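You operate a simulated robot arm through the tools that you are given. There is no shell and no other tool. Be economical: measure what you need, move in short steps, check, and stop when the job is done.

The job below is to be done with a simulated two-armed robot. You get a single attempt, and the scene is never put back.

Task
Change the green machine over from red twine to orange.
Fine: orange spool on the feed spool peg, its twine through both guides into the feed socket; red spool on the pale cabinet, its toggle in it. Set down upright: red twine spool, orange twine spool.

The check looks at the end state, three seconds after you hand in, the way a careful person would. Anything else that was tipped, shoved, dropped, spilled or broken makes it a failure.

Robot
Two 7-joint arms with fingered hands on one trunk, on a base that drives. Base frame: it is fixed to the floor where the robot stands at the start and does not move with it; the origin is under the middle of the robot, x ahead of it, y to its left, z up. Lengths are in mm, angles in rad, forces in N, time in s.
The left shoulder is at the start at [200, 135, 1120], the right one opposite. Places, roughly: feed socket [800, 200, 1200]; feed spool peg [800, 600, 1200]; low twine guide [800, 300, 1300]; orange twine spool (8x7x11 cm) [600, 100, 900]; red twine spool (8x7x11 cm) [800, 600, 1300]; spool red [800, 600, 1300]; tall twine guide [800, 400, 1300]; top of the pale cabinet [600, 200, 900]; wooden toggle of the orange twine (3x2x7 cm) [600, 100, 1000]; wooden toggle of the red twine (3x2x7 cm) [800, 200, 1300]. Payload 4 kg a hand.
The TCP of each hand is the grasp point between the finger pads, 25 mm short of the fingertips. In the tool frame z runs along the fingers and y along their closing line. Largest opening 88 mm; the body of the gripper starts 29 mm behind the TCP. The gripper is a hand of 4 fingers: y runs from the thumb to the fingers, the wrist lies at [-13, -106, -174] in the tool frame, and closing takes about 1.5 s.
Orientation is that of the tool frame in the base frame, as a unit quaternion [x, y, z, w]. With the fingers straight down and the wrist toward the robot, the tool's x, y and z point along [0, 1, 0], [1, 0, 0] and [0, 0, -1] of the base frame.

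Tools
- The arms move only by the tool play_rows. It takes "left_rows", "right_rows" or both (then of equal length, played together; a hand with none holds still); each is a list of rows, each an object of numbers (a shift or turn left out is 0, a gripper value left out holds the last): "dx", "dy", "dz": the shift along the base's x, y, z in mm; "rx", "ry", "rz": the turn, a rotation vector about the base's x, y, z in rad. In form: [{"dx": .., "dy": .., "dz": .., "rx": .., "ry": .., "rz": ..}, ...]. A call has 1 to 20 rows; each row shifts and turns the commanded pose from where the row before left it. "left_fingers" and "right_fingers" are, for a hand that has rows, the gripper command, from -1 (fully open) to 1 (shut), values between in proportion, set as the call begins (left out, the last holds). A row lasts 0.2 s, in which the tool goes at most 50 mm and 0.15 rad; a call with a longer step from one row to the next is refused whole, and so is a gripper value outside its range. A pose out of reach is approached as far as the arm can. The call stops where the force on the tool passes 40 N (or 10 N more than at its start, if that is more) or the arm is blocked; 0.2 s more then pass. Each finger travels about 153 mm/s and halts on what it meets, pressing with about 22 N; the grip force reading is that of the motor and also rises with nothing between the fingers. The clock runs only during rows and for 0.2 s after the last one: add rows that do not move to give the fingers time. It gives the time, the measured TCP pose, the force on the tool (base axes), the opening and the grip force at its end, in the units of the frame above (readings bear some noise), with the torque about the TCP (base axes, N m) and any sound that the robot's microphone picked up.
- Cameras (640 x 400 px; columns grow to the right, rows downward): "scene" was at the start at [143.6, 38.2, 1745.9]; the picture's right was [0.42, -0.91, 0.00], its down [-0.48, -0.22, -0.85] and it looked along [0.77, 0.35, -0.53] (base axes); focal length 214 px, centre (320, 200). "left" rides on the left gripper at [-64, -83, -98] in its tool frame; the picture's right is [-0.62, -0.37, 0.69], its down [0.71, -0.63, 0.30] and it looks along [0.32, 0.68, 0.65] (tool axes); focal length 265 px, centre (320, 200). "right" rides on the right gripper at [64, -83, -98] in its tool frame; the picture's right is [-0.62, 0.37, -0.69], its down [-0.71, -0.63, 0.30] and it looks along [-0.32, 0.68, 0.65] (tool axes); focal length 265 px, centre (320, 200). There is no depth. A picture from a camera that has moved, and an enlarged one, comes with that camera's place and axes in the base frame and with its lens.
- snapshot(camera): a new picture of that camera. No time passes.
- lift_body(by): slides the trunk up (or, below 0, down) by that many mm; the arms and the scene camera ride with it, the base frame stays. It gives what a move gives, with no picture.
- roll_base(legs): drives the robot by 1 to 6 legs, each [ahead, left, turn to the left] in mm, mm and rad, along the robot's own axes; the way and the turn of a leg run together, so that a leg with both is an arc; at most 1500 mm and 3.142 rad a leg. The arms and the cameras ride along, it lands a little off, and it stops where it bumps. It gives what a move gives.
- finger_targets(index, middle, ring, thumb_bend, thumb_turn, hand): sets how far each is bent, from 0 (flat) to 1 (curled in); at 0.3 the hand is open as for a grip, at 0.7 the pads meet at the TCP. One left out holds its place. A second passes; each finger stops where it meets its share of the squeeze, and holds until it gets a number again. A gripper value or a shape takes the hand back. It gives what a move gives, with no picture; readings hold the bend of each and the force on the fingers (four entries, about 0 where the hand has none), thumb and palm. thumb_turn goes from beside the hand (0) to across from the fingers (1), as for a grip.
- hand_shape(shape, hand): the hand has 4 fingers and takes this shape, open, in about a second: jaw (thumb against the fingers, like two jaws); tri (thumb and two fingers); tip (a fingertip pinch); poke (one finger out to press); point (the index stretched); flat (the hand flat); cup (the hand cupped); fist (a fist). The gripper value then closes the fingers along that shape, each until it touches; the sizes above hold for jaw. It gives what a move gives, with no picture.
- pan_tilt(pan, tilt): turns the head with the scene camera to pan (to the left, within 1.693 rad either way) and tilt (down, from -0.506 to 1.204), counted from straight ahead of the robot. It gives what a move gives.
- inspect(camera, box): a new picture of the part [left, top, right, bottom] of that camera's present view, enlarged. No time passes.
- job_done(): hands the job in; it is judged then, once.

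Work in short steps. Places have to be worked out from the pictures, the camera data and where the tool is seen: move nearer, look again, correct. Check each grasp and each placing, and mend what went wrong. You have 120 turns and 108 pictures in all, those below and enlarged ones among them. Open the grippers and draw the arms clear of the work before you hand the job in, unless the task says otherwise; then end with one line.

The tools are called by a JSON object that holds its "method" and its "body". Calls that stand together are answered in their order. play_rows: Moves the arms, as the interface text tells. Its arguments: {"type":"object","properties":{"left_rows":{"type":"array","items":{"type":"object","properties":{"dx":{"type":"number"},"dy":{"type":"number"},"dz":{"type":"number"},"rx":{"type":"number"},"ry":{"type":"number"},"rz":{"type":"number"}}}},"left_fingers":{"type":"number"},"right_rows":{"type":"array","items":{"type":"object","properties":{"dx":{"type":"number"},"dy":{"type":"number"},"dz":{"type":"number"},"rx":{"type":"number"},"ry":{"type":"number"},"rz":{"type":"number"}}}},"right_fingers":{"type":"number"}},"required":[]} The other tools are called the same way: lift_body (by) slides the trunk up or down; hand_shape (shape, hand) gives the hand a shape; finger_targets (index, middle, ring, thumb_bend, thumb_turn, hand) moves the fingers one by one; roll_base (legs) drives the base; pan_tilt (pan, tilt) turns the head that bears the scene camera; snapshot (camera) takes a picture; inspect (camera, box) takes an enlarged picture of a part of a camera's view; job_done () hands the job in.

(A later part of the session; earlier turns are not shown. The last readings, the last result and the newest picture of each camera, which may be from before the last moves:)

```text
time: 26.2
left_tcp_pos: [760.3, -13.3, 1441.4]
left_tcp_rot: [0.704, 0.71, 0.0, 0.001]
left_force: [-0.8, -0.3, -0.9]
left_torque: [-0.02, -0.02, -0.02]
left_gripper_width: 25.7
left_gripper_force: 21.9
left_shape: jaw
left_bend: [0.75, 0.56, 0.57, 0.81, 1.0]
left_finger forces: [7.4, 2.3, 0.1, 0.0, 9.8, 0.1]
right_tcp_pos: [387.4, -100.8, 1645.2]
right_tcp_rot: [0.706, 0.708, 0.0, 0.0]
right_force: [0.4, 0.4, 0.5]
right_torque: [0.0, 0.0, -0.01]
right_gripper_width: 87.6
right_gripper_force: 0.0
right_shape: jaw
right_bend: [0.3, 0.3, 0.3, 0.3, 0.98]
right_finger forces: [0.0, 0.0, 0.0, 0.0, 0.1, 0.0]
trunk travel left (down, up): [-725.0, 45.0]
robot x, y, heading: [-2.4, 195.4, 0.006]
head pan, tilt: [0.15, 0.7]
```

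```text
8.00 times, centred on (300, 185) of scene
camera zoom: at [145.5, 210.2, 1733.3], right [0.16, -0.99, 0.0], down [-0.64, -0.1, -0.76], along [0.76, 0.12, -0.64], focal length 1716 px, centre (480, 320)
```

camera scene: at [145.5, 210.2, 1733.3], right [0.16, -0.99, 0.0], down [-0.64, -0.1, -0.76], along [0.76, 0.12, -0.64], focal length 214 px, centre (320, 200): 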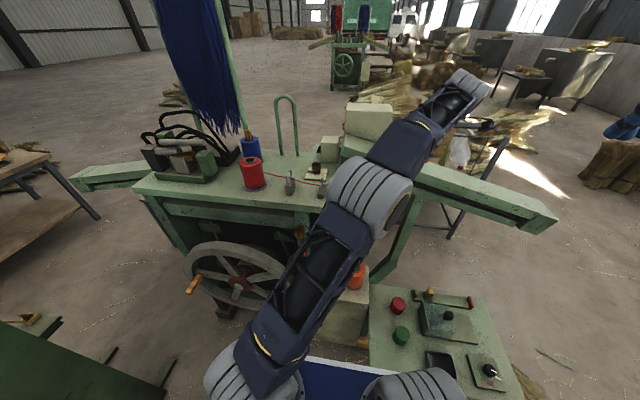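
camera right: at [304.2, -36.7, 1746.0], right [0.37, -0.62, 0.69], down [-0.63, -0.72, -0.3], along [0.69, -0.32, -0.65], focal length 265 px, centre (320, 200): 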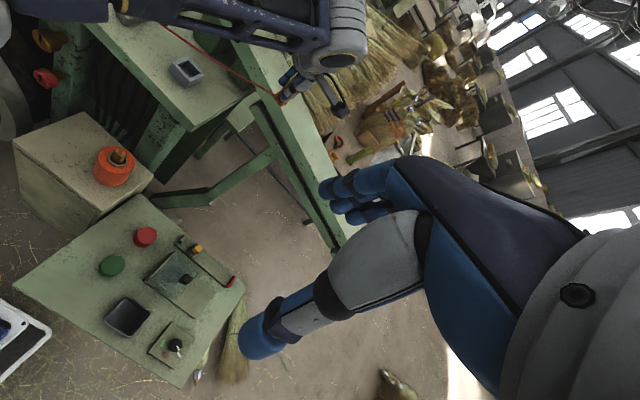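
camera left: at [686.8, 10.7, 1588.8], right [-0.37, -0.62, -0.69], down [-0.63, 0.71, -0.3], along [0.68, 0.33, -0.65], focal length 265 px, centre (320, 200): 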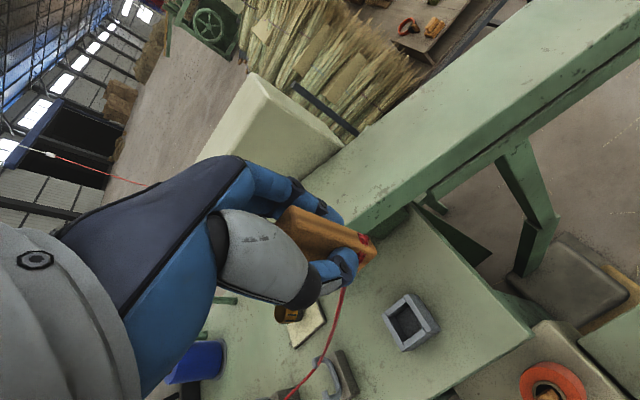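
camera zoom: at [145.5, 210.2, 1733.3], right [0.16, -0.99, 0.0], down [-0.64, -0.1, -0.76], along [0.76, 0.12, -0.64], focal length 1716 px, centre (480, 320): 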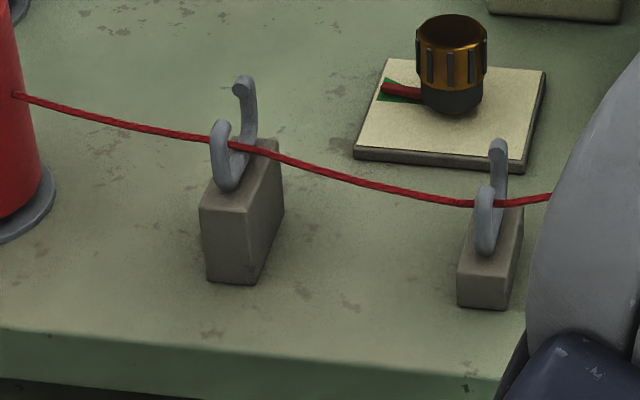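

From here the twine is seen lying in both hooks, mid-gap. I pull 30 mm further and raise slowly, then check this view again.

{"method": "play_rows", "body": {"left_rows": [{"dx": 5, "dy": -15}, {"dy": -15}, {"dz": 15}, {"dz": 15}, {"dz": 15}, {"dz": 15}, {}]}}

{"method": "inspect", "body": {"camera": "scene", "box": [260, 160, 340, 210]}}

```text
time: 27.8
left_tcp_pos: [748.1, -32.6, 1478.0]
left_tcp_rot: [0.705, 0.71, -0.001, 0.0]
left_force: [-0.3, 0.5, -0.8]
left_torque: [0.01, 0.0, 0.0]
left_gripper_width: 25.7
left_gripper_force: 22.0
left_shape: jaw
left_bend: [0.75, 0.56, 0.57, 0.81, 1.0]
left_finger forces: [7.3, 2.3, 0.0, 0.1, 9.6, 0.0]
left hand out of reach, approached as far as the arm can: row 3, 4, 5, 6
right_tcp_pos: [388.3, -98.8, 1646.2]
right_tcp_rot: [0.705, 0.709, -0.001, 0.0]
right_force: [0.1, -0.6, -0.3]
right_torque: [0.0, -0.01, -0.02]
right_gripper_width: 87.7
right_gripper_force: 0.0
right_shape: jaw
right_bend: [0.3, 0.3, 0.3, 0.3, 0.98]
right_finger forces: [0.1, 0.0, 0.1, 0.0, 0.0, 0.0]
trunk travel left (down, up): [-725.0, 45.0]
robot x, y, heading: [0.5, 195.7, -0.0]
head pan, tilt: [0.15, 0.7]
```

```text
8.00 times, centred on (300, 185) of scene
camera zoom: at [145.5, 210.2, 1733.3], right [0.16, -0.99, 0.0], down [-0.64, -0.1, -0.76], along [0.76, 0.12, -0.64], focal length 1716 px, centre (480, 320)
```

zoom: 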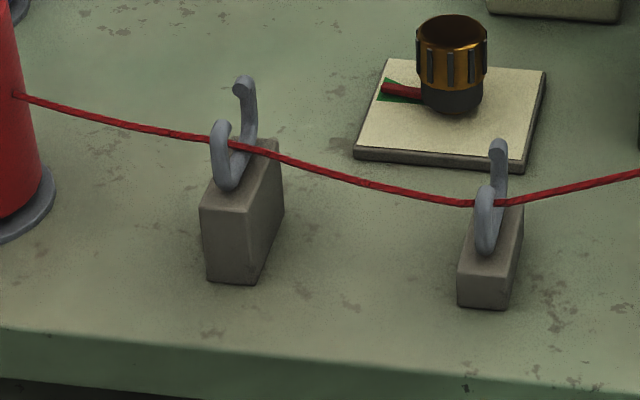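

The line simply pays out, so tension won't do it; lifting must happen straight above the hook. I move the toggle to directly above the low guide's gap centre (784,305).

{"method": "play_rows", "body": {"left_rows": [{"dz": -25, "dx": 5, "dy": 20}, {"dy": 30, "dx": 4}, {"dy": 30, "dx": 4}, {"dy": 30, "dx": 4}, {"dy": 30, "dx": 4}, {"dy": 30, "dx": 4}, {"dy": 30, "dx": 4}, {"dy": 30, "dx": 4}, {"dy": 30, "dx": 3}, {"dy": 30}, {"dy": 30}, {"dy": 20}, {}]}}

{"method": "snapshot", "body": {"camera": "left"}}

```text
time: 30.6
left_tcp_pos: [784.3, 308.6, 1450.5]
left_tcp_rot: [0.705, 0.709, -0.001, 0.001]
left_force: [0.0, -0.5, 0.0]
left_torque: [-0.01, 0.01, -0.02]
left_gripper_width: 25.8
left_gripper_force: 22.3
left_shape: jaw
left_bend: [0.75, 0.56, 0.57, 0.81, 1.0]
left_finger forces: [7.3, 2.2, 0.1, 0.1, 9.5, 0.0]
right_tcp_pos: [386.0, -98.8, 1646.5]
right_tcp_rot: [0.705, 0.709, 0.0, 0.0]
right_force: [0.8, -0.5, -0.2]
right_torque: [0.01, -0.04, 0.0]
right_gripper_width: 87.5
right_gripper_force: 0.0
right_shape: jaw
right_bend: [0.3, 0.3, 0.3, 0.3, 0.98]
right_finger forces: [0.1, 0.1, 0.0, 0.1, 0.0, 0.1]
trunk travel left (down, up): [-725.0, 45.0]
robot x, y, heading: [0.2, 193.6, 0.002]
head pan, tilt: [0.15, 0.7]
```

```text
68 pictures are left
camera left: at [700.1, 243.5, 1549.4], right [-0.36, -0.62, -0.69], down [-0.63, 0.71, -0.3], along [0.68, 0.33, -0.65], focal length 265 px, centre (320, 200)
```

left: 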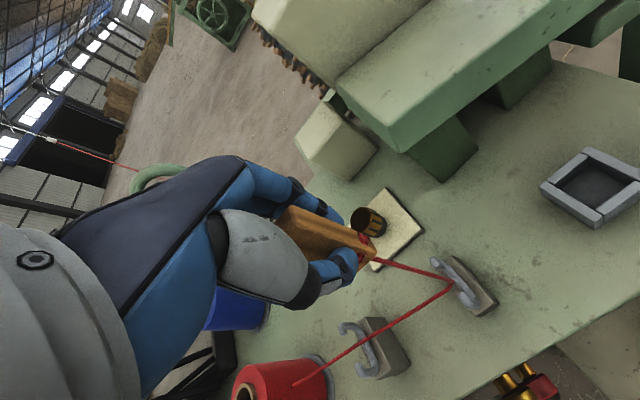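

The twine reels itself taut. I enlarge the low guide.

{"method": "inspect", "body": {"camera": "left", "box": [410, 235, 530, 335]}}

```text
4.00 times, centred on (470, 285) of left
camera zoom: at [700.1, 243.5, 1549.4], right [-0.36, -0.62, -0.69], down [-0.63, 0.71, -0.3], along [0.68, 0.33, -0.65], focal length 1062 px, centre (-280, -140)
```

zoom: 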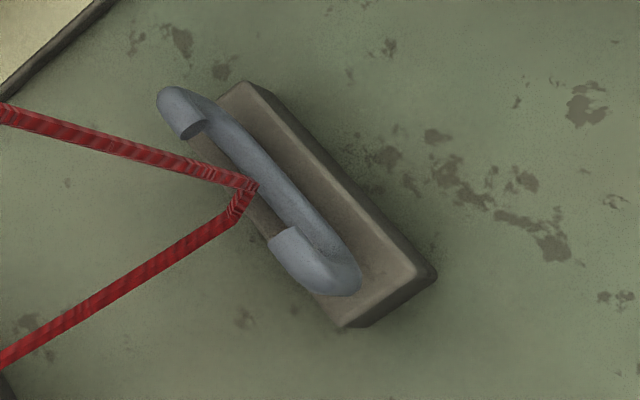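

The kink now sits mid-gap between the tips. I raise straight up 100 mm and look.

{"method": "play_rows", "body": {"left_rows": [{"dz": 25}, {"dz": 25}, {"dz": 25}, {"dz": 25}, {}]}}

{"method": "inspect", "body": {"camera": "left", "box": [280, 220, 520, 370]}}

{"method": "inspect", "body": {"camera": "scene", "box": [240, 150, 340, 210]}}

```text
time: 31.8
left_tcp_pos: [783.1, 309.2, 1550.6]
left_tcp_rot: [0.705, 0.709, 0.0, 0.0]
left_force: [0.0, 0.1, 0.0]
left_torque: [-0.01, -0.01, 0.0]
left_gripper_width: 25.7
left_gripper_force: 22.0
left_shape: jaw
left_bend: [0.75, 0.56, 0.57, 0.81, 1.0]
left_finger forces: [7.2, 2.2, 0.0, 0.0, 9.4, 0.0]
right_tcp_pos: [388.1, -98.2, 1647.0]
right_tcp_rot: [0.705, 0.709, 0.0, 0.0]
right_force: [0.9, -0.3, 0.0]
right_torque: [-0.01, 0.01, 0.0]
right_gripper_width: 87.5
right_gripper_force: 0.1
right_shape: jaw
right_bend: [0.3, 0.3, 0.3, 0.3, 0.98]
right_finger forces: [0.0, 0.0, 0.1, 0.0, 0.0, 0.0]
trunk travel left (down, up): [-725.0, 45.0]
robot x, y, heading: [-3.4, 195.7, 0.004]
head pan, tilt: [0.15, 0.7]
```

```text
2.67 times, centred on (400, 295) of left
camera zoom: at [699.6, 245.2, 1649.6], right [-0.36, -0.62, -0.69], down [-0.63, 0.71, -0.3], along [0.68, 0.33, -0.65], focal length 708 px, centre (107, -53)
```

zoom: 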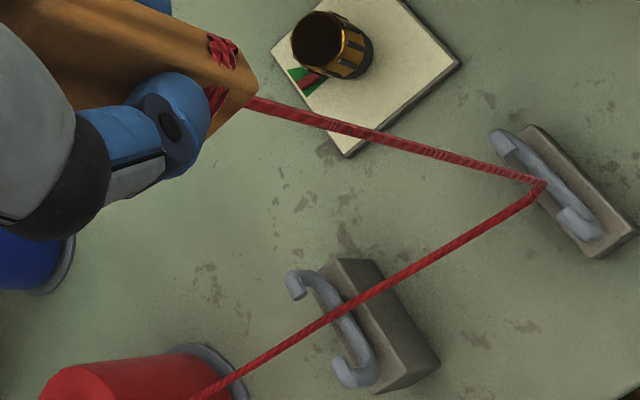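

```text
6.40 times, centred on (290, 180) of scene
camera zoom: at [145.5, 210.2, 1733.3], right [0.16, -0.99, 0.0], down [-0.64, -0.1, -0.76], along [0.76, 0.12, -0.64], focal length 1373 px, centre (512, 328)
```

zoom: 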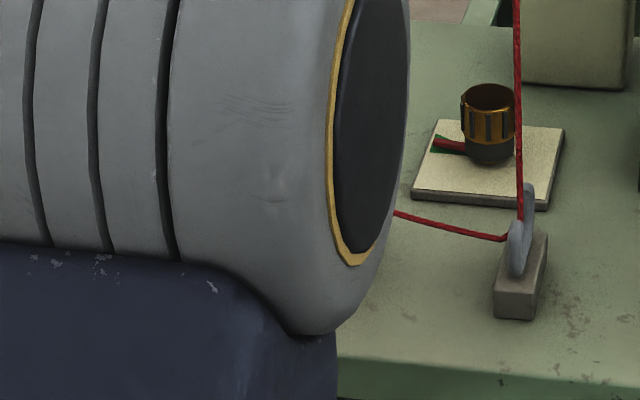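

The kink stays low in the hook though pulled straight up. I look very closely at the hook.

{"method": "inspect", "body": {"camera": "left", "box": [452, 262, 516, 318]}}

{"method": "inspect", "body": {"camera": "scene", "box": [308, 176, 334, 202]}}

```text
7.14 times, centred on (484, 290) of left
camera zoom: at [699.6, 245.2, 1649.6], right [-0.36, -0.62, -0.69], down [-0.63, 0.71, -0.3], along [0.68, 0.33, -0.65], focal length 1896 px, centre (-851, -443)
```

zoom: 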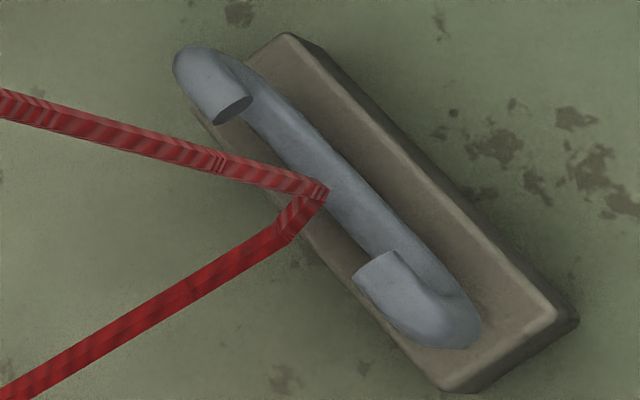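

```text
15.38 times, centred on (321, 189) of scene
camera zoom: at [145.5, 210.2, 1733.3], right [0.16, -0.99, 0.0], down [-0.64, -0.1, -0.76], along [0.76, 0.12, -0.64], focal length 3300 px, centre (305, 369)
```

zoom: 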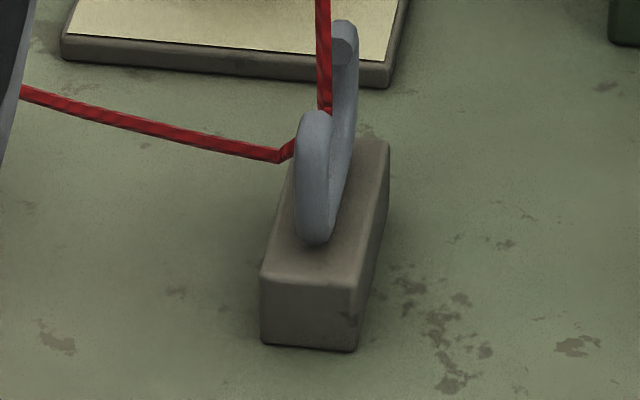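

The kink hangs just under tip level. I try drawing the toggle on toward the spool at height (where it must go anyway) and look how the twine behaves.

{"method": "play_rows", "body": {"left_rows": [{"dy": 25}, {"dy": 25}, {"dy": 25}, {"dy": 25}, {"dy": 25}, {"dy": 15}, {}]}}

{"method": "snapshot", "body": {"camera": "left"}}

{"method": "inspect", "body": {"camera": "scene", "box": [220, 140, 348, 220]}}

```text
time: 33.4
left_tcp_pos: [784.9, 449.3, 1553.4]
left_tcp_rot: [0.706, 0.709, 0.0, 0.0]
left_force: [0.3, 0.2, -0.2]
left_torque: [0.03, 0.0, 0.02]
left_gripper_width: 25.5
left_gripper_force: 22.0
left_shape: jaw
left_bend: [0.75, 0.56, 0.57, 0.81, 1.0]
left_finger forces: [7.3, 2.2, 0.1, 0.0, 9.4, 0.0]
right_tcp_pos: [387.5, -98.3, 1646.7]
right_tcp_rot: [0.705, 0.709, 0.0, 0.0]
right_force: [-0.7, 0.0, 1.0]
right_torque: [-0.01, 0.04, 0.03]
right_gripper_width: 87.8
right_gripper_force: 0.1
right_shape: jaw
right_bend: [0.3, 0.3, 0.3, 0.3, 0.98]
right_finger forces: [0.0, 0.1, 0.0, 0.1, 0.1, 0.0]
trunk travel left (down, up): [-725.0, 45.0]
robot x, y, heading: [-0.2, 195.5, 0.005]
head pan, tilt: [0.15, 0.7]
```

```text
62 pictures are left
camera left: at [700.7, 385.3, 1651.3], right [-0.36, -0.62, -0.69], down [-0.63, 0.71, -0.3], along [0.68, 0.33, -0.65], focal length 265 px, centre (320, 200)
```

left: 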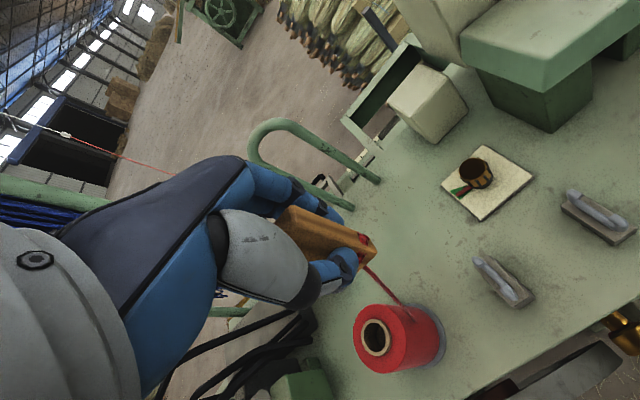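

```text
5.00 times, centred on (284, 180) of scene
camera zoom: at [145.5, 210.3, 1733.3], right [0.16, -0.99, 0.0], down [-0.64, -0.1, -0.76], along [0.76, 0.12, -0.64], focal length 1072 px, centre (500, 300)
```

zoom: 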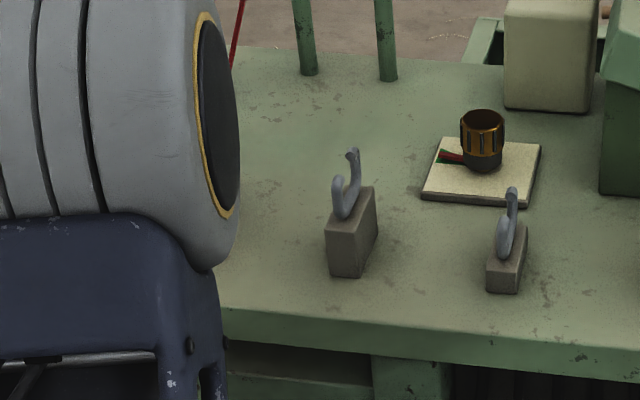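

The twine is free of both guides. I enlarge the held toggle and the spool bore to align them.

{"method": "inspect", "body": {"camera": "left", "box": [260, 190, 460, 390]}}

```text
2.00 times, centred on (360, 290) of left
camera zoom: at [700.7, 385.3, 1651.3], right [-0.36, -0.62, -0.69], down [-0.63, 0.71, -0.3], along [0.68, 0.33, -0.65], focal length 531 px, centre (240, 20)
```

zoom: 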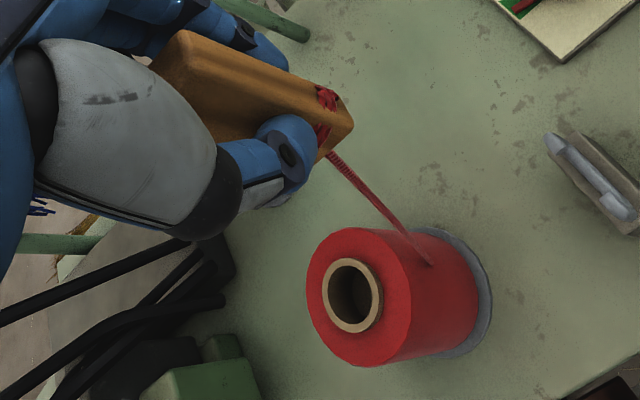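

I carry the toggle over the bore at (788,571), z≈1470, to compare them in one view.

{"method": "play_rows", "body": {"left_rows": [{"dx": 1, "dy": 25}, {"dx": 1, "dy": 25}, {"dx": 1, "dy": 25}, {"dy": 25}, {"dy": 22, "dz": -15}, {"dz": -25}, {"dz": -25}, {"dz": -18}, {}]}}

{"method": "snapshot", "body": {"camera": "left"}}

{"method": "snapshot", "body": {"camera": "scene"}}

```text
time: 35.4
left_tcp_pos: [772.2, 565.4, 1456.1]
left_tcp_rot: [0.705, 0.709, 0.0, 0.0]
left_force: [0.5, 0.2, 0.2]
left_torque: [0.02, 0.0, -0.01]
left_gripper_width: 25.8
left_gripper_force: 22.2
left_shape: jaw
left_bend: [0.75, 0.56, 0.57, 0.81, 1.0]
left_finger forces: [7.1, 2.1, 0.0, 0.0, 9.3, 0.0]
left hand out of reach, approached as far as the arm can: row 2, 3, 4
right_tcp_pos: [387.5, -97.7, 1645.9]
right_tcp_rot: [0.705, 0.709, 0.0, 0.0]
right_force: [1.4, 1.2, 1.0]
right_torque: [0.02, -0.03, -0.01]
right_gripper_width: 87.5
right_gripper_force: 0.1
right_shape: jaw
right_bend: [0.3, 0.3, 0.3, 0.3, 0.98]
right_finger forces: [0.0, 0.0, 0.0, 0.0, 0.1, 0.0]
trunk travel left (down, up): [-725.0, 45.0]
robot x, y, heading: [1.4, 195.2, 0.006]
head pan, tilt: [0.15, 0.7]
```

```text
59 pictures are left
camera left: at [688.2, 501.1, 1554.8], right [-0.36, -0.62, -0.69], down [-0.63, 0.71, -0.3], along [0.68, 0.33, -0.65], focal length 265 px, centre (320, 200)
```

left: 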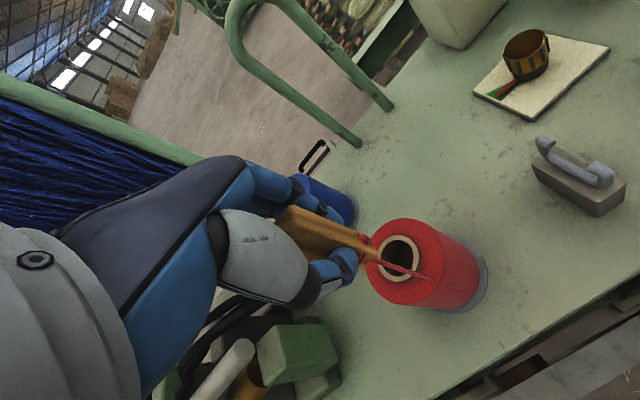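

```text
58 pictures are left
camera scene: at [145.5, 210.3, 1733.3], right [0.16, -0.99, 0.0], down [-0.64, -0.1, -0.76], along [0.76, 0.12, -0.64], focal length 214 px, centre (320, 200)
```

scene: 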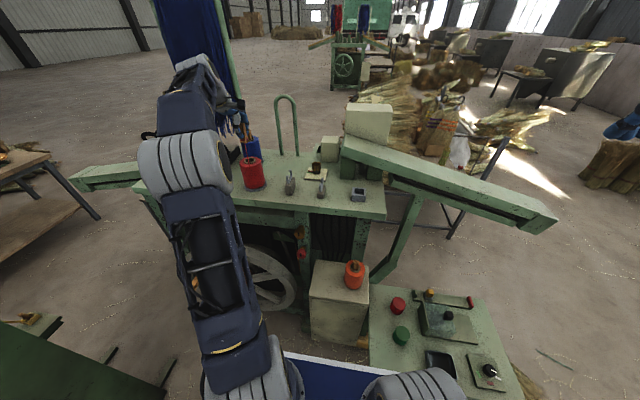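

Two views agree on bore centre (792,572), top z≈1338. I shift the hand accordingly and descend so the toggle end hovers just above the bore.

{"method": "play_rows", "body": {"left_rows": [{"dx": 8, "dy": 2}, {"dx": 7, "dy": 2}, {"dz": -20}, {"dz": -16}, {}]}}

{"method": "inspect", "body": {"camera": "left", "box": [260, 170, 460, 320]}}

{"method": "inspect", "body": {"camera": "scene", "box": [210, 110, 290, 200]}}

```text
time: 36.6
left_tcp_pos: [786.9, 571.0, 1420.8]
left_tcp_rot: [0.705, 0.709, 0.001, 0.0]
left_force: [0.4, -0.6, 0.2]
left_torque: [-0.01, 0.0, -0.01]
left_gripper_width: 25.5
left_gripper_force: 22.2
left_shape: jaw
left_bend: [0.75, 0.56, 0.57, 0.81, 1.0]
left_finger forces: [7.1, 2.0, 0.0, 0.0, 9.1, 0.1]
right_tcp_pos: [386.5, -99.2, 1645.8]
right_tcp_rot: [0.706, 0.708, 0.0, 0.0]
right_force: [0.2, -0.7, 0.3]
right_torque: [0.01, -0.03, -0.05]
right_gripper_width: 87.5
right_gripper_force: 0.1
right_shape: jaw
right_bend: [0.3, 0.3, 0.3, 0.3, 0.98]
right_finger forces: [0.0, 0.1, 0.0, 0.0, 0.1, 0.0]
trunk travel left (down, up): [-725.0, 45.0]
robot x, y, heading: [1.5, 191.1, 0.008]
head pan, tilt: [0.15, 0.7]
```

```text
2.67 times, centred on (360, 245) of left
camera zoom: at [703.4, 505.9, 1518.6], right [-0.36, -0.62, -0.69], down [-0.63, 0.71, -0.3], along [0.68, 0.33, -0.65], focal length 708 px, centre (213, 80)
```

zoom: 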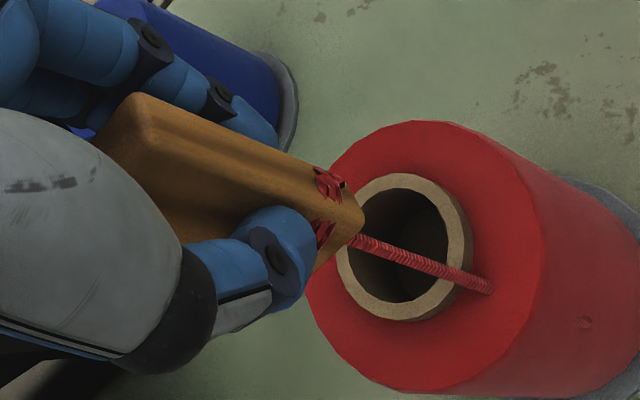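

```text
4.44 times, centred on (250, 155) of scene
camera zoom: at [145.5, 210.3, 1733.3], right [0.16, -0.99, 0.0], down [-0.64, -0.1, -0.76], along [0.76, 0.12, -0.64], focal length 953 px, centre (631, 400)
```

zoom: 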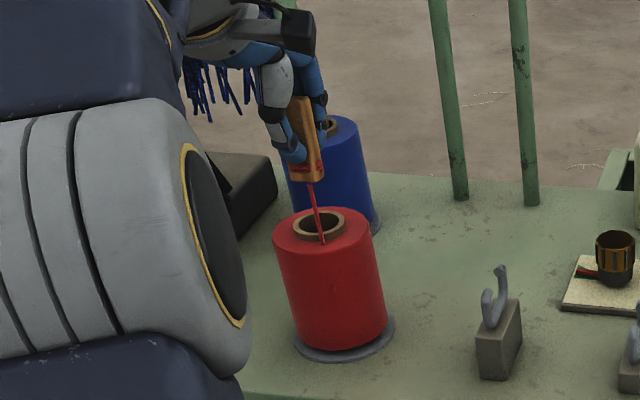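

Alignment along the vertical looks good in both views (within ~2 mm). I lower the toggle into the bore until the fingertips are just above the spool's top.

{"method": "play_rows", "body": {"left_rows": [{"dx": 1, "dy": -1, "dz": -10}, {"dz": -10}, {"dz": -10}, {"dz": -10}, {"dz": -8}, {}]}}

{"method": "inspect", "body": {"camera": "left", "box": [260, 170, 460, 320]}}

{"method": "inspect", "body": {"camera": "scene", "box": [210, 110, 290, 200]}}

```text
time: 38.0
left_tcp_pos: [787.8, 568.1, 1373.2]
left_tcp_rot: [0.705, 0.71, 0.001, 0.0]
left_force: [-0.4, 2.0, 6.6]
left_torque: [-0.09, 0.02, 0.01]
left_gripper_width: 26.1
left_gripper_force: 22.5
left_shape: jaw
left_bend: [0.75, 0.56, 0.57, 0.81, 1.0]
left_finger forces: [7.9, 2.8, 0.0, 0.0, 12.5, 0.1]
right_tcp_pos: [386.3, -97.8, 1645.5]
right_tcp_rot: [0.705, 0.709, 0.0, 0.0]
right_force: [0.1, -1.0, 0.5]
right_torque: [-0.02, 0.02, 0.01]
right_gripper_width: 87.8
right_gripper_force: 0.1
right_shape: jaw
right_bend: [0.3, 0.3, 0.3, 0.3, 0.98]
right_finger forces: [0.1, 0.0, 0.0, 0.0, 0.0, 0.0]
trunk travel left (down, up): [-725.0, 45.0]
robot x, y, heading: [0.0, 191.9, 0.01]
head pan, tilt: [0.15, 0.7]
```

```text
2.67 times, centred on (360, 245) of left
camera zoom: at [703.6, 503.8, 1470.8], right [-0.36, -0.62, -0.69], down [-0.63, 0.71, -0.3], along [0.68, 0.33, -0.65], focal length 708 px, centre (213, 80)
```

zoom: 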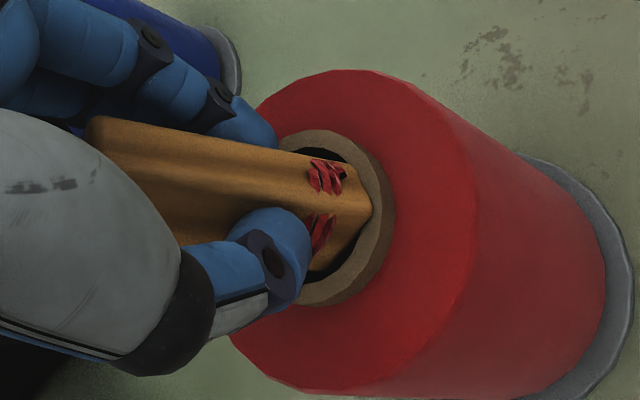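

```text
4.44 times, centred on (250, 155) of scene
camera zoom: at [145.2, 210.3, 1733.4], right [0.16, -0.99, 0.0], down [-0.64, -0.1, -0.77], along [0.76, 0.12, -0.64], focal length 953 px, centre (631, 400)
```

zoom: 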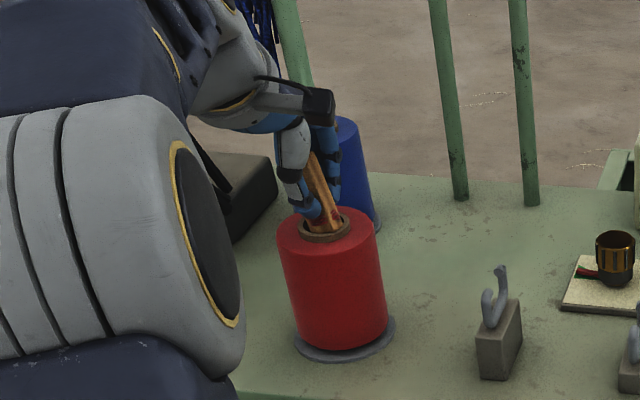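

The toggle's end caught the bore rim on the −y side. I raise 14 mm, shift +5 mm in y, and look before lowering.

{"method": "play_rows", "body": {"left_rows": [{"dz": 8}, {"dz": 6}, {"dy": 5}, {}]}}

{"method": "inspect", "body": {"camera": "left", "box": [260, 170, 460, 320]}}

```text
time: 39.0
left_tcp_pos: [787.5, 572.6, 1385.0]
left_tcp_rot: [0.705, 0.71, 0.0, 0.0]
left_force: [-0.1, 0.1, -0.7]
left_torque: [0.01, -0.01, 0.03]
left_gripper_width: 25.5
left_gripper_force: 21.9
left_shape: jaw
left_bend: [0.75, 0.56, 0.57, 0.81, 1.0]
left_finger forces: [7.7, 2.4, 0.0, 0.0, 9.9, 0.0]
right_tcp_pos: [386.9, -99.8, 1646.0]
right_tcp_rot: [0.706, 0.709, -0.001, 0.0]
right_force: [0.6, 0.3, 0.1]
right_torque: [0.0, -0.03, 0.0]
right_gripper_width: 87.7
right_gripper_force: 0.0
right_shape: jaw
right_bend: [0.3, 0.3, 0.3, 0.3, 0.98]
right_finger forces: [0.0, 0.1, 0.1, 0.1, 0.0, 0.0]
trunk travel left (down, up): [-725.0, 45.0]
robot x, y, heading: [3.2, 196.3, 0.004]
head pan, tilt: [0.15, 0.7]
```

```text
2.67 times, centred on (360, 245) of left
camera zoom: at [703.9, 508.2, 1484.4], right [-0.36, -0.62, -0.69], down [-0.63, 0.71, -0.3], along [0.68, 0.33, -0.65], focal length 708 px, centre (213, 80)
```

zoom: 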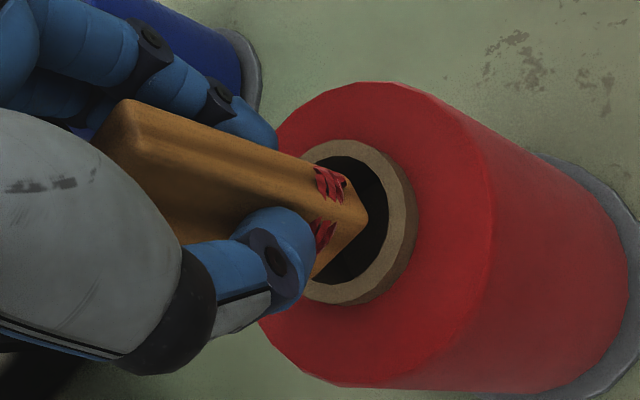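

I estimate the toggle end about 4 mm short in x relative to the bore. I correct (+4,−1) and lower slowly.

{"method": "play_rows", "body": {"left_rows": [{"dx": 4, "dy": -1}, {"dz": -6}, {"dz": -6}, {"dz": -5}, {}]}}

{"method": "inspect", "body": {"camera": "left", "box": [260, 170, 460, 320]}}

{"method": "inspect", "body": {"camera": "scene", "box": [220, 120, 280, 180]}}

```text
time: 40.2
left_tcp_pos: [793.3, 571.6, 1366.7]
left_tcp_rot: [0.705, 0.709, 0.0, 0.0]
left_force: [0.5, 1.0, -0.2]
left_torque: [0.03, -0.02, 0.0]
left_gripper_width: 25.7
left_gripper_force: 21.9
left_shape: jaw
left_bend: [0.75, 0.56, 0.57, 0.81, 1.0]
left_finger forces: [7.4, 2.7, 0.0, 0.0, 9.8, 0.0]
right_tcp_pos: [388.1, -99.4, 1645.6]
right_tcp_rot: [0.705, 0.709, 0.0, 0.0]
right_force: [0.4, 0.0, 0.5]
right_torque: [0.0, 0.01, -0.02]
right_gripper_width: 87.5
right_gripper_force: 0.1
right_shape: jaw
right_bend: [0.3, 0.3, 0.3, 0.3, 0.98]
right_finger forces: [0.0, 0.0, 0.0, 0.0, 0.1, 0.0]
trunk travel left (down, up): [-725.0, 45.0]
robot x, y, heading: [-3.7, 194.6, 0.004]
head pan, tilt: [0.15, 0.7]
```

```text
2.67 times, centred on (360, 245) of left
camera zoom: at [708.8, 507.2, 1465.8], right [-0.36, -0.62, -0.69], down [-0.63, 0.71, -0.3], along [0.68, 0.33, -0.65], focal length 708 px, centre (213, 80)
```

zoom: 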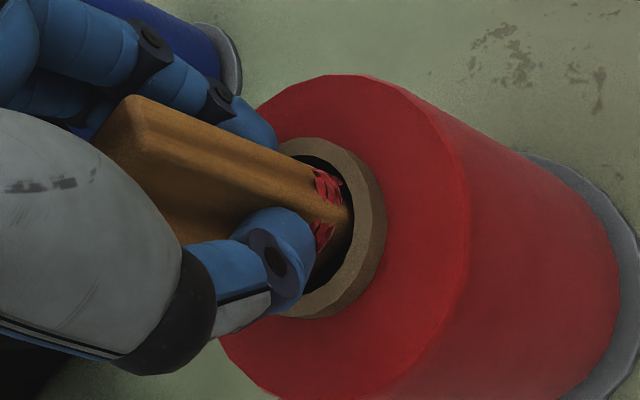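

```text
6.67 times, centred on (250, 150) of scene
camera zoom: at [145.5, 210.3, 1733.3], right [0.16, -0.99, 0.0], down [-0.64, -0.1, -0.76], along [0.76, 0.12, -0.64], focal length 1430 px, centre (787, 533)
```

zoom: 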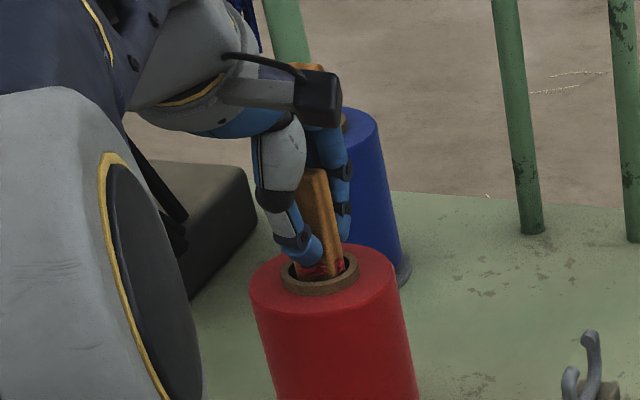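

It has entered with no force. I go 4 mm lower and open gently to let it drop in.

{"method": "play_rows", "body": {"left_rows": [{"dz": -4}, {}]}}

{"method": "play_rows", "body": {"left_rows": [{}, {}, {}, {}, {}], "left_fingers": -1}}

{"method": "inspect", "body": {"camera": "left", "box": [260, 170, 460, 320]}}

```text
time: 40.8
left_tcp_pos: [790.9, 570.2, 1361.3]
left_tcp_rot: [0.705, 0.709, 0.0, -0.001]
left_force: [0.7, 0.9, -0.4]
left_torque: [0.02, -0.02, -0.02]
left_gripper_width: 25.8
left_gripper_force: 22.7
left_shape: jaw
left_bend: [0.75, 0.56, 0.57, 0.81, 1.0]
left_finger forces: [7.6, 2.7, 0.0, 0.1, 9.7, 0.1]
right_tcp_pos: [388.0, -99.0, 1646.8]
right_tcp_rot: [0.705, 0.709, -0.001, 0.0]
right_force: [0.3, -0.6, 0.3]
right_torque: [0.0, 0.01, -0.01]
right_gripper_width: 87.8
right_gripper_force: 0.1
right_shape: jaw
right_bend: [0.3, 0.3, 0.3, 0.3, 0.98]
right_finger forces: [0.1, 0.0, 0.0, 0.0, 0.0, 0.0]
trunk travel left (down, up): [-725.0, 45.0]
robot x, y, heading: [-2.0, 196.8, 0.0]
head pan, tilt: [0.15, 0.7]
```

```text
time: 42.0
left_tcp_pos: [792.2, 571.4, 1362.6]
left_tcp_rot: [0.705, 0.709, 0.0, -0.001]
left_force: [0.0, -0.3, 0.1]
left_torque: [0.01, -0.03, 0.02]
left_gripper_width: 87.7
left_gripper_force: 0.1
left_shape: jaw
left_bend: [0.3, 0.3, 0.3, 0.3, 0.98]
left_finger forces: [0.1, 0.0, 0.1, 0.0, 0.1, 0.0]
right_tcp_pos: [388.3, -98.6, 1645.2]
right_tcp_rot: [0.705, 0.709, -0.001, -0.001]
right_force: [0.2, 0.4, -0.3]
right_torque: [0.0, -0.02, -0.02]
right_gripper_width: 87.4
right_gripper_force: 0.1
right_shape: jaw
right_bend: [0.3, 0.3, 0.3, 0.3, 0.98]
right_finger forces: [0.0, 0.0, 0.0, 0.0, 0.0, 0.1]
trunk travel left (down, up): [-725.0, 45.0]
robot x, y, heading: [0.3, 197.8, 0.002]
head pan, tilt: [0.15, 0.7]
```

```text
2.67 times, centred on (360, 245) of left
camera zoom: at [708.2, 506.2, 1461.9], right [-0.36, -0.62, -0.69], down [-0.63, 0.71, -0.3], along [0.68, 0.33, -0.65], focal length 708 px, centre (213, 80)
```

zoom: 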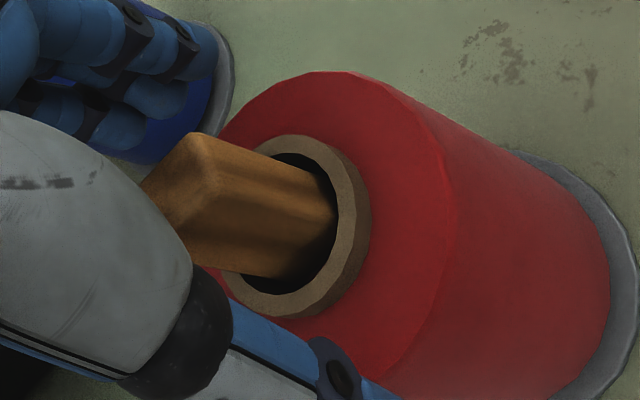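

The toggle is stowed, protruding about 30 mm. Now I will grasp the spool itself; first I check finger clearance around its top.

{"method": "snapshot", "body": {"camera": "left"}}

{"method": "inspect", "body": {"camera": "scene", "box": [220, 120, 280, 180]}}

```text
49 pictures are left
camera left: at [708.2, 506.2, 1461.9], right [-0.36, -0.62, -0.69], down [-0.63, 0.71, -0.3], along [0.68, 0.33, -0.65], focal length 265 px, centre (320, 200)
```

left: 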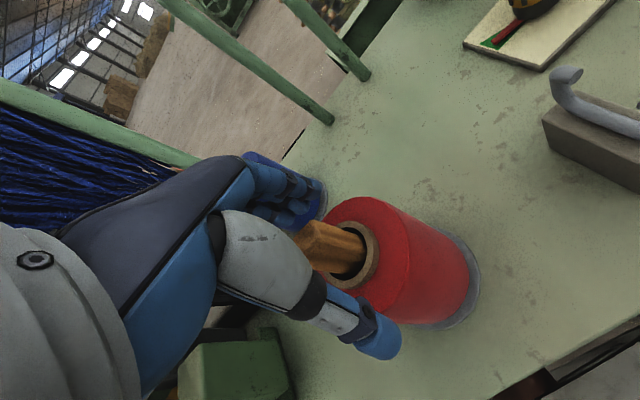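

```text
6.67 times, centred on (250, 150) of scene
camera zoom: at [145.5, 210.2, 1733.3], right [0.16, -0.99, 0.0], down [-0.64, -0.1, -0.76], along [0.76, 0.12, -0.64], focal length 1430 px, centre (787, 533)
```

zoom: 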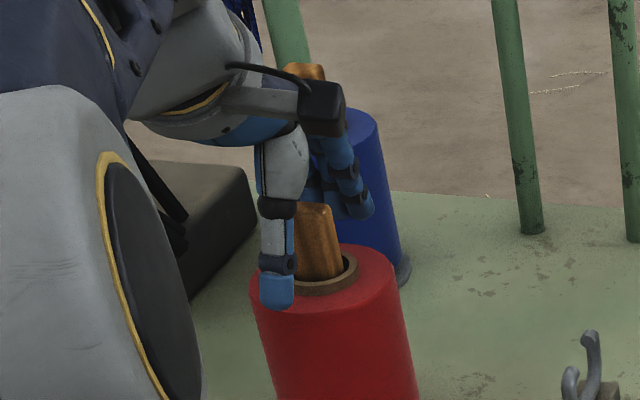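

The thumb seems just clear of the front edge. I descend 17 mm, watching the force, then close.

{"method": "play_rows", "body": {"left_rows": [{"dz": -6, "dy": -2}, {"dz": -6}, {"dz": -5}, {}]}}

{"method": "play_rows", "body": {"left_rows": [{}, {}, {}, {}, {}, {}], "left_fingers": 1}}

{"method": "snapshot", "body": {"camera": "left"}}

```text
time: 43.0
left_tcp_pos: [792.1, 570.2, 1346.4]
left_tcp_rot: [0.705, 0.709, 0.0, 0.001]
left_force: [1.1, 0.0, 0.0]
left_torque: [-0.01, -0.01, 0.01]
left_gripper_width: 87.5
left_gripper_force: 0.0
left_shape: jaw
left_bend: [0.3, 0.3, 0.3, 0.3, 0.98]
left_finger forces: [0.0, 0.0, 0.0, 0.1, 0.0, 0.1]
right_tcp_pos: [386.6, -99.0, 1645.9]
right_tcp_rot: [0.706, 0.708, -0.001, 0.001]
right_force: [0.1, -0.1, -0.2]
right_torque: [0.01, 0.03, 0.02]
right_gripper_width: 87.7
right_gripper_force: 0.1
right_shape: jaw
right_bend: [0.3, 0.3, 0.3, 0.3, 0.98]
right_finger forces: [0.0, 0.1, 0.0, 0.0, 0.0, 0.1]
trunk travel left (down, up): [-725.0, 45.0]
robot x, y, heading: [-0.7, 200.7, 0.001]
head pan, tilt: [0.15, 0.7]
```

```text
time: 44.4
left_tcp_pos: [792.0, 570.6, 1345.9]
left_tcp_rot: [0.705, 0.709, 0.0, 0.0]
left_force: [-0.4, 1.3, 1.0]
left_torque: [0.02, -0.01, -0.05]
left_gripper_width: 64.2
left_gripper_force: 21.9
left_shape: jaw
left_bend: [0.27, 0.35, 0.32, 0.57, 0.99]
left_finger forces: [11.9, 5.8, 2.7, 0.0, 19.8, 0.0]
right_tcp_pos: [386.9, -97.9, 1646.2]
right_tcp_rot: [0.705, 0.709, 0.001, 0.001]
right_force: [0.0, -0.2, -0.3]
right_torque: [0.01, 0.01, 0.0]
right_gripper_width: 87.7
right_gripper_force: 0.0
right_shape: jaw
right_bend: [0.3, 0.3, 0.3, 0.3, 0.98]
right_finger forces: [0.0, 0.1, 0.0, 0.1, 0.1, 0.0]
trunk travel left (down, up): [-725.0, 45.0]
robot x, y, heading: [-3.9, 197.1, 0.006]
head pan, tilt: [0.15, 0.7]
```

```text
47 pictures are left
camera left: at [707.7, 505.9, 1445.0], right [-0.36, -0.62, -0.69], down [-0.63, 0.71, -0.3], along [0.68, 0.33, -0.65], focal length 265 px, centre (320, 200)
```

left: 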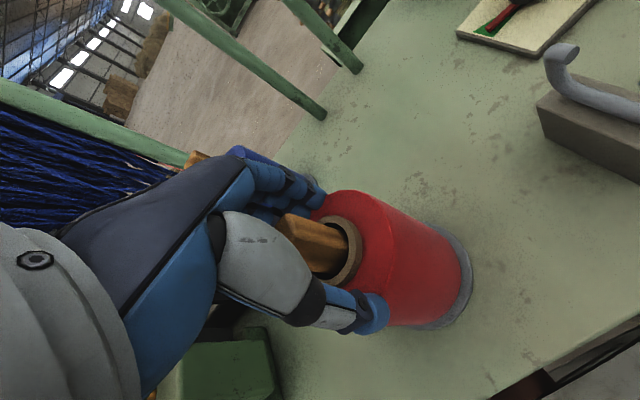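

The spool is gripped by thumb and three fingers. I lift it straight off the peg.

{"method": "play_rows", "body": {"left_rows": [{"dz": 8}, {"dz": 15}, {"dz": 20}, {"dz": 25}, {"dz": 25}, {"dz": 20}, {"dz": 15}, {}]}}

{"method": "snapshot", "body": {"camera": "left"}}

{"method": "inspect", "body": {"camera": "scene", "box": [190, 90, 310, 190]}}

```text
time: 46.2
left_tcp_pos: [791.6, 570.8, 1474.1]
left_tcp_rot: [0.705, 0.71, 0.0, 0.0]
left_force: [-0.2, 0.4, -2.4]
left_torque: [0.01, -0.01, -0.02]
left_gripper_width: 63.9
left_gripper_force: 22.0
left_shape: jaw
left_bend: [0.27, 0.36, 0.33, 0.57, 0.99]
left_finger forces: [11.7, 5.7, 2.7, 0.0, 20.1, 0.1]
right_tcp_pos: [387.8, -98.8, 1646.0]
right_tcp_rot: [0.706, 0.709, 0.001, 0.0]
right_force: [-0.6, 0.4, -0.6]
right_torque: [-0.02, -0.01, 0.04]
right_gripper_width: 87.4
right_gripper_force: 0.1
right_shape: jaw
right_bend: [0.3, 0.3, 0.3, 0.3, 0.98]
right_finger forces: [0.1, 0.0, 0.0, 0.1, 0.0, 0.0]
trunk travel left (down, up): [-725.0, 45.0]
robot x, y, heading: [-1.2, 197.4, 0.004]
head pan, tilt: [0.15, 0.7]
```

```text
46 pictures are left
camera left: at [707.9, 505.9, 1572.2], right [-0.36, -0.62, -0.69], down [-0.63, 0.71, -0.3], along [0.68, 0.33, -0.65], focal length 265 px, centre (320, 200)
```

left: 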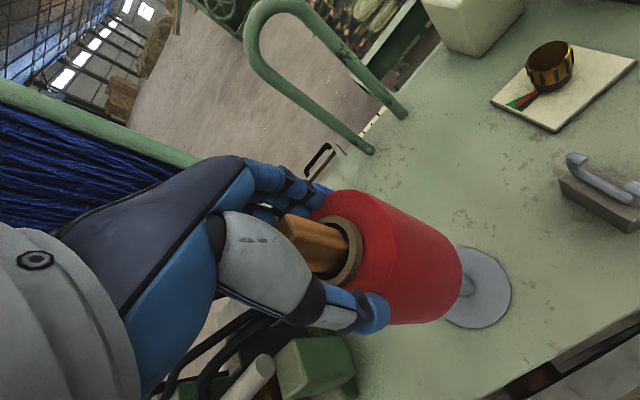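

```text
4.00 times, centred on (250, 140) of scene
camera zoom: at [145.5, 210.3, 1733.3], right [0.16, -0.99, 0.0], down [-0.64, -0.1, -0.76], along [0.76, 0.12, -0.64], focal length 858 px, centre (600, 440)
```

zoom: 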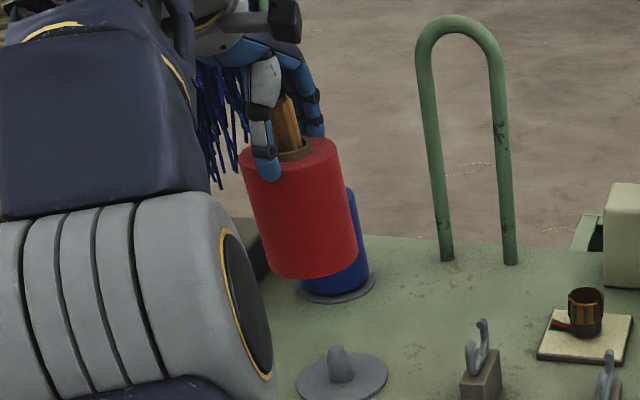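

The spool is clear of its short peg. I carry it back toward the robot and across to above the left part of the cabinet top.

{"method": "play_rows", "body": {"left_rows": [{"dx": -15}, {"dx": -25}, {"dx": -25, "dy": -10}, {"dx": -25, "dy": -25}, {"dx": -25, "dy": -30}, {"dx": -25, "dy": -30}, {"dx": -25, "dy": -30}, {"dx": -20, "dy": -30}, {"dy": -30}, {"dy": -30}, {"dy": -30}, {"dy": -30, "dx": 5}, {"dy": -25, "dx": 5}, {"dy": -8, "dx": 5}, {}]}}

{"method": "play_rows", "body": {"left_rows": [{"dz": -20}, {"dz": -35}, {"dz": -40}, {"dz": -40}, {"dz": -40}, {"dz": -40}, {"dz": -40}, {"dz": -40}, {"dz": -40}, {"dz": -35}, {"dz": -20}, {}]}}

{"method": "snapshot", "body": {"camera": "left"}}

{"method": "snapshot", "body": {"camera": "scene"}}

```text
time: 49.4
left_tcp_pos: [620.6, 262.9, 1475.3]
left_tcp_rot: [0.705, 0.709, 0.0, 0.0]
left_force: [0.2, -0.2, -3.0]
left_torque: [-0.03, 0.01, 0.03]
left_gripper_width: 64.0
left_gripper_force: 21.8
left_shape: jaw
left_bend: [0.27, 0.36, 0.33, 0.57, 0.99]
left_finger forces: [11.7, 5.6, 2.8, 0.0, 19.9, 0.1]
right_tcp_pos: [386.4, -98.1, 1645.3]
right_tcp_rot: [0.705, 0.709, 0.0, -0.001]
right_force: [0.9, 0.1, 0.3]
right_torque: [0.01, 0.0, 0.04]
right_gripper_width: 87.5
right_gripper_force: 0.1
right_shape: jaw
right_bend: [0.3, 0.3, 0.3, 0.3, 0.98]
right_finger forces: [0.0, 0.0, 0.1, 0.0, 0.0, 0.1]
trunk travel left (down, up): [-725.0, 45.0]
robot x, y, heading: [0.3, 196.2, 0.004]
head pan, tilt: [0.15, 0.7]
```

```text
time: 52.0
left_tcp_pos: [622.3, 262.7, 1086.0]
left_tcp_rot: [0.705, 0.709, -0.001, 0.0]
left_force: [-0.1, 0.4, -2.0]
left_torque: [0.0, 0.02, 0.01]
left_gripper_width: 63.5
left_gripper_force: 22.3
left_shape: jaw
left_bend: [0.27, 0.36, 0.33, 0.57, 0.99]
left_finger forces: [11.7, 5.6, 3.0, 0.0, 20.4, 0.0]
right_tcp_pos: [387.0, -98.2, 1646.0]
right_tcp_rot: [0.705, 0.709, 0.0, 0.0]
right_force: [-0.2, -0.6, 0.2]
right_torque: [-0.03, -0.04, 0.0]
right_gripper_width: 87.7
right_gripper_force: 0.1
right_shape: jaw
right_bend: [0.3, 0.3, 0.3, 0.3, 0.98]
right_finger forces: [0.1, 0.0, 0.0, 0.1, 0.0, 0.1]
trunk travel left (down, up): [-725.0, 45.0]
robot x, y, heading: [1.8, 196.5, 0.008]
head pan, tilt: [0.15, 0.7]
```

```text
44 pictures are left
camera left: at [537.6, 198.4, 1184.9], right [-0.36, -0.62, -0.69], down [-0.63, 0.71, -0.3], along [0.68, 0.33, -0.65], focal length 265 px, centre (320, 200)
```

left: 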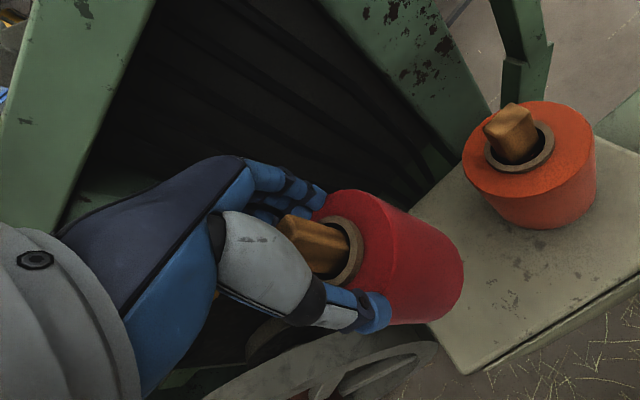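

```text
43 pictures are left
camera scene: at [145.5, 210.2, 1733.3], right [0.16, -0.99, 0.0], down [-0.64, -0.1, -0.76], along [0.76, 0.12, -0.64], focal length 214 px, centre (320, 200)
```

scene: 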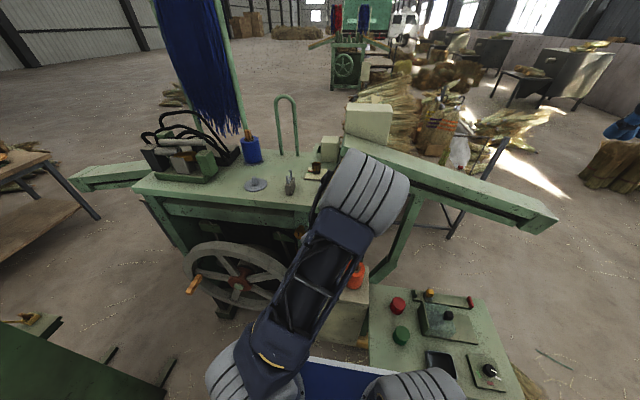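

The landing place at (622,262) is on the cabinet, about 115 mm from the orange spool. I lower most of the way, then slowly to contact.

{"method": "play_rows", "body": {"left_rows": [{"dz": -25}, {"dz": -30}, {"dz": -30}, {"dz": -20}, {"dz": -10}, {"dz": -5}, {}]}}

{"method": "snapshot", "body": {"camera": "left"}}

```text
time: 53.6
left_tcp_pos: [622.4, 260.9, 967.3]
left_tcp_rot: [0.706, 0.708, 0.001, 0.002]
left_force: [2.6, -2.5, 33.7]
left_torque: [-0.04, -0.09, -0.04]
left_gripper_width: 61.9
left_gripper_force: 22.1
left_shape: jaw
left_bend: [0.27, 0.35, 0.33, 0.58, 0.98]
left_finger forces: [13.2, 6.3, 3.8, 0.1, 21.5, 0.1]
right_tcp_pos: [386.9, -99.3, 1647.7]
right_tcp_rot: [0.705, 0.709, 0.0, 0.0]
right_force: [0.5, -0.3, 0.2]
right_torque: [0.0, 0.02, 0.0]
right_gripper_width: 87.6
right_gripper_force: 0.1
right_shape: jaw
right_bend: [0.3, 0.3, 0.3, 0.3, 0.98]
right_finger forces: [0.0, 0.1, 0.0, 0.0, 0.1, 0.0]
trunk travel left (down, up): [-725.0, 45.0]
robot x, y, heading: [0.1, 197.1, 0.006]
head pan, tilt: [0.15, 0.7]
```

```text
42 pictures are left
camera left: at [538.7, 196.4, 1065.3], right [-0.36, -0.62, -0.69], down [-0.63, 0.71, -0.31], along [0.68, 0.33, -0.65], focal length 265 px, centre (320, 200)
```

left: 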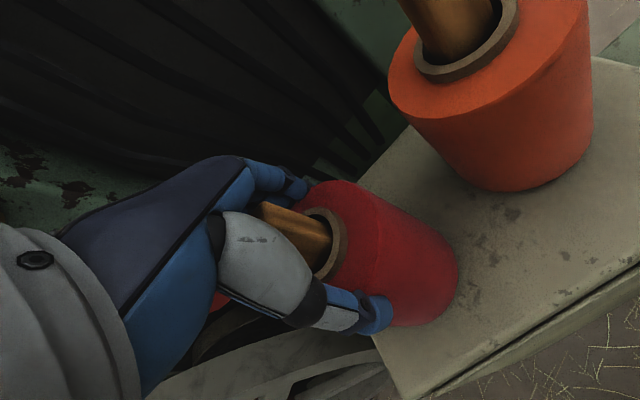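

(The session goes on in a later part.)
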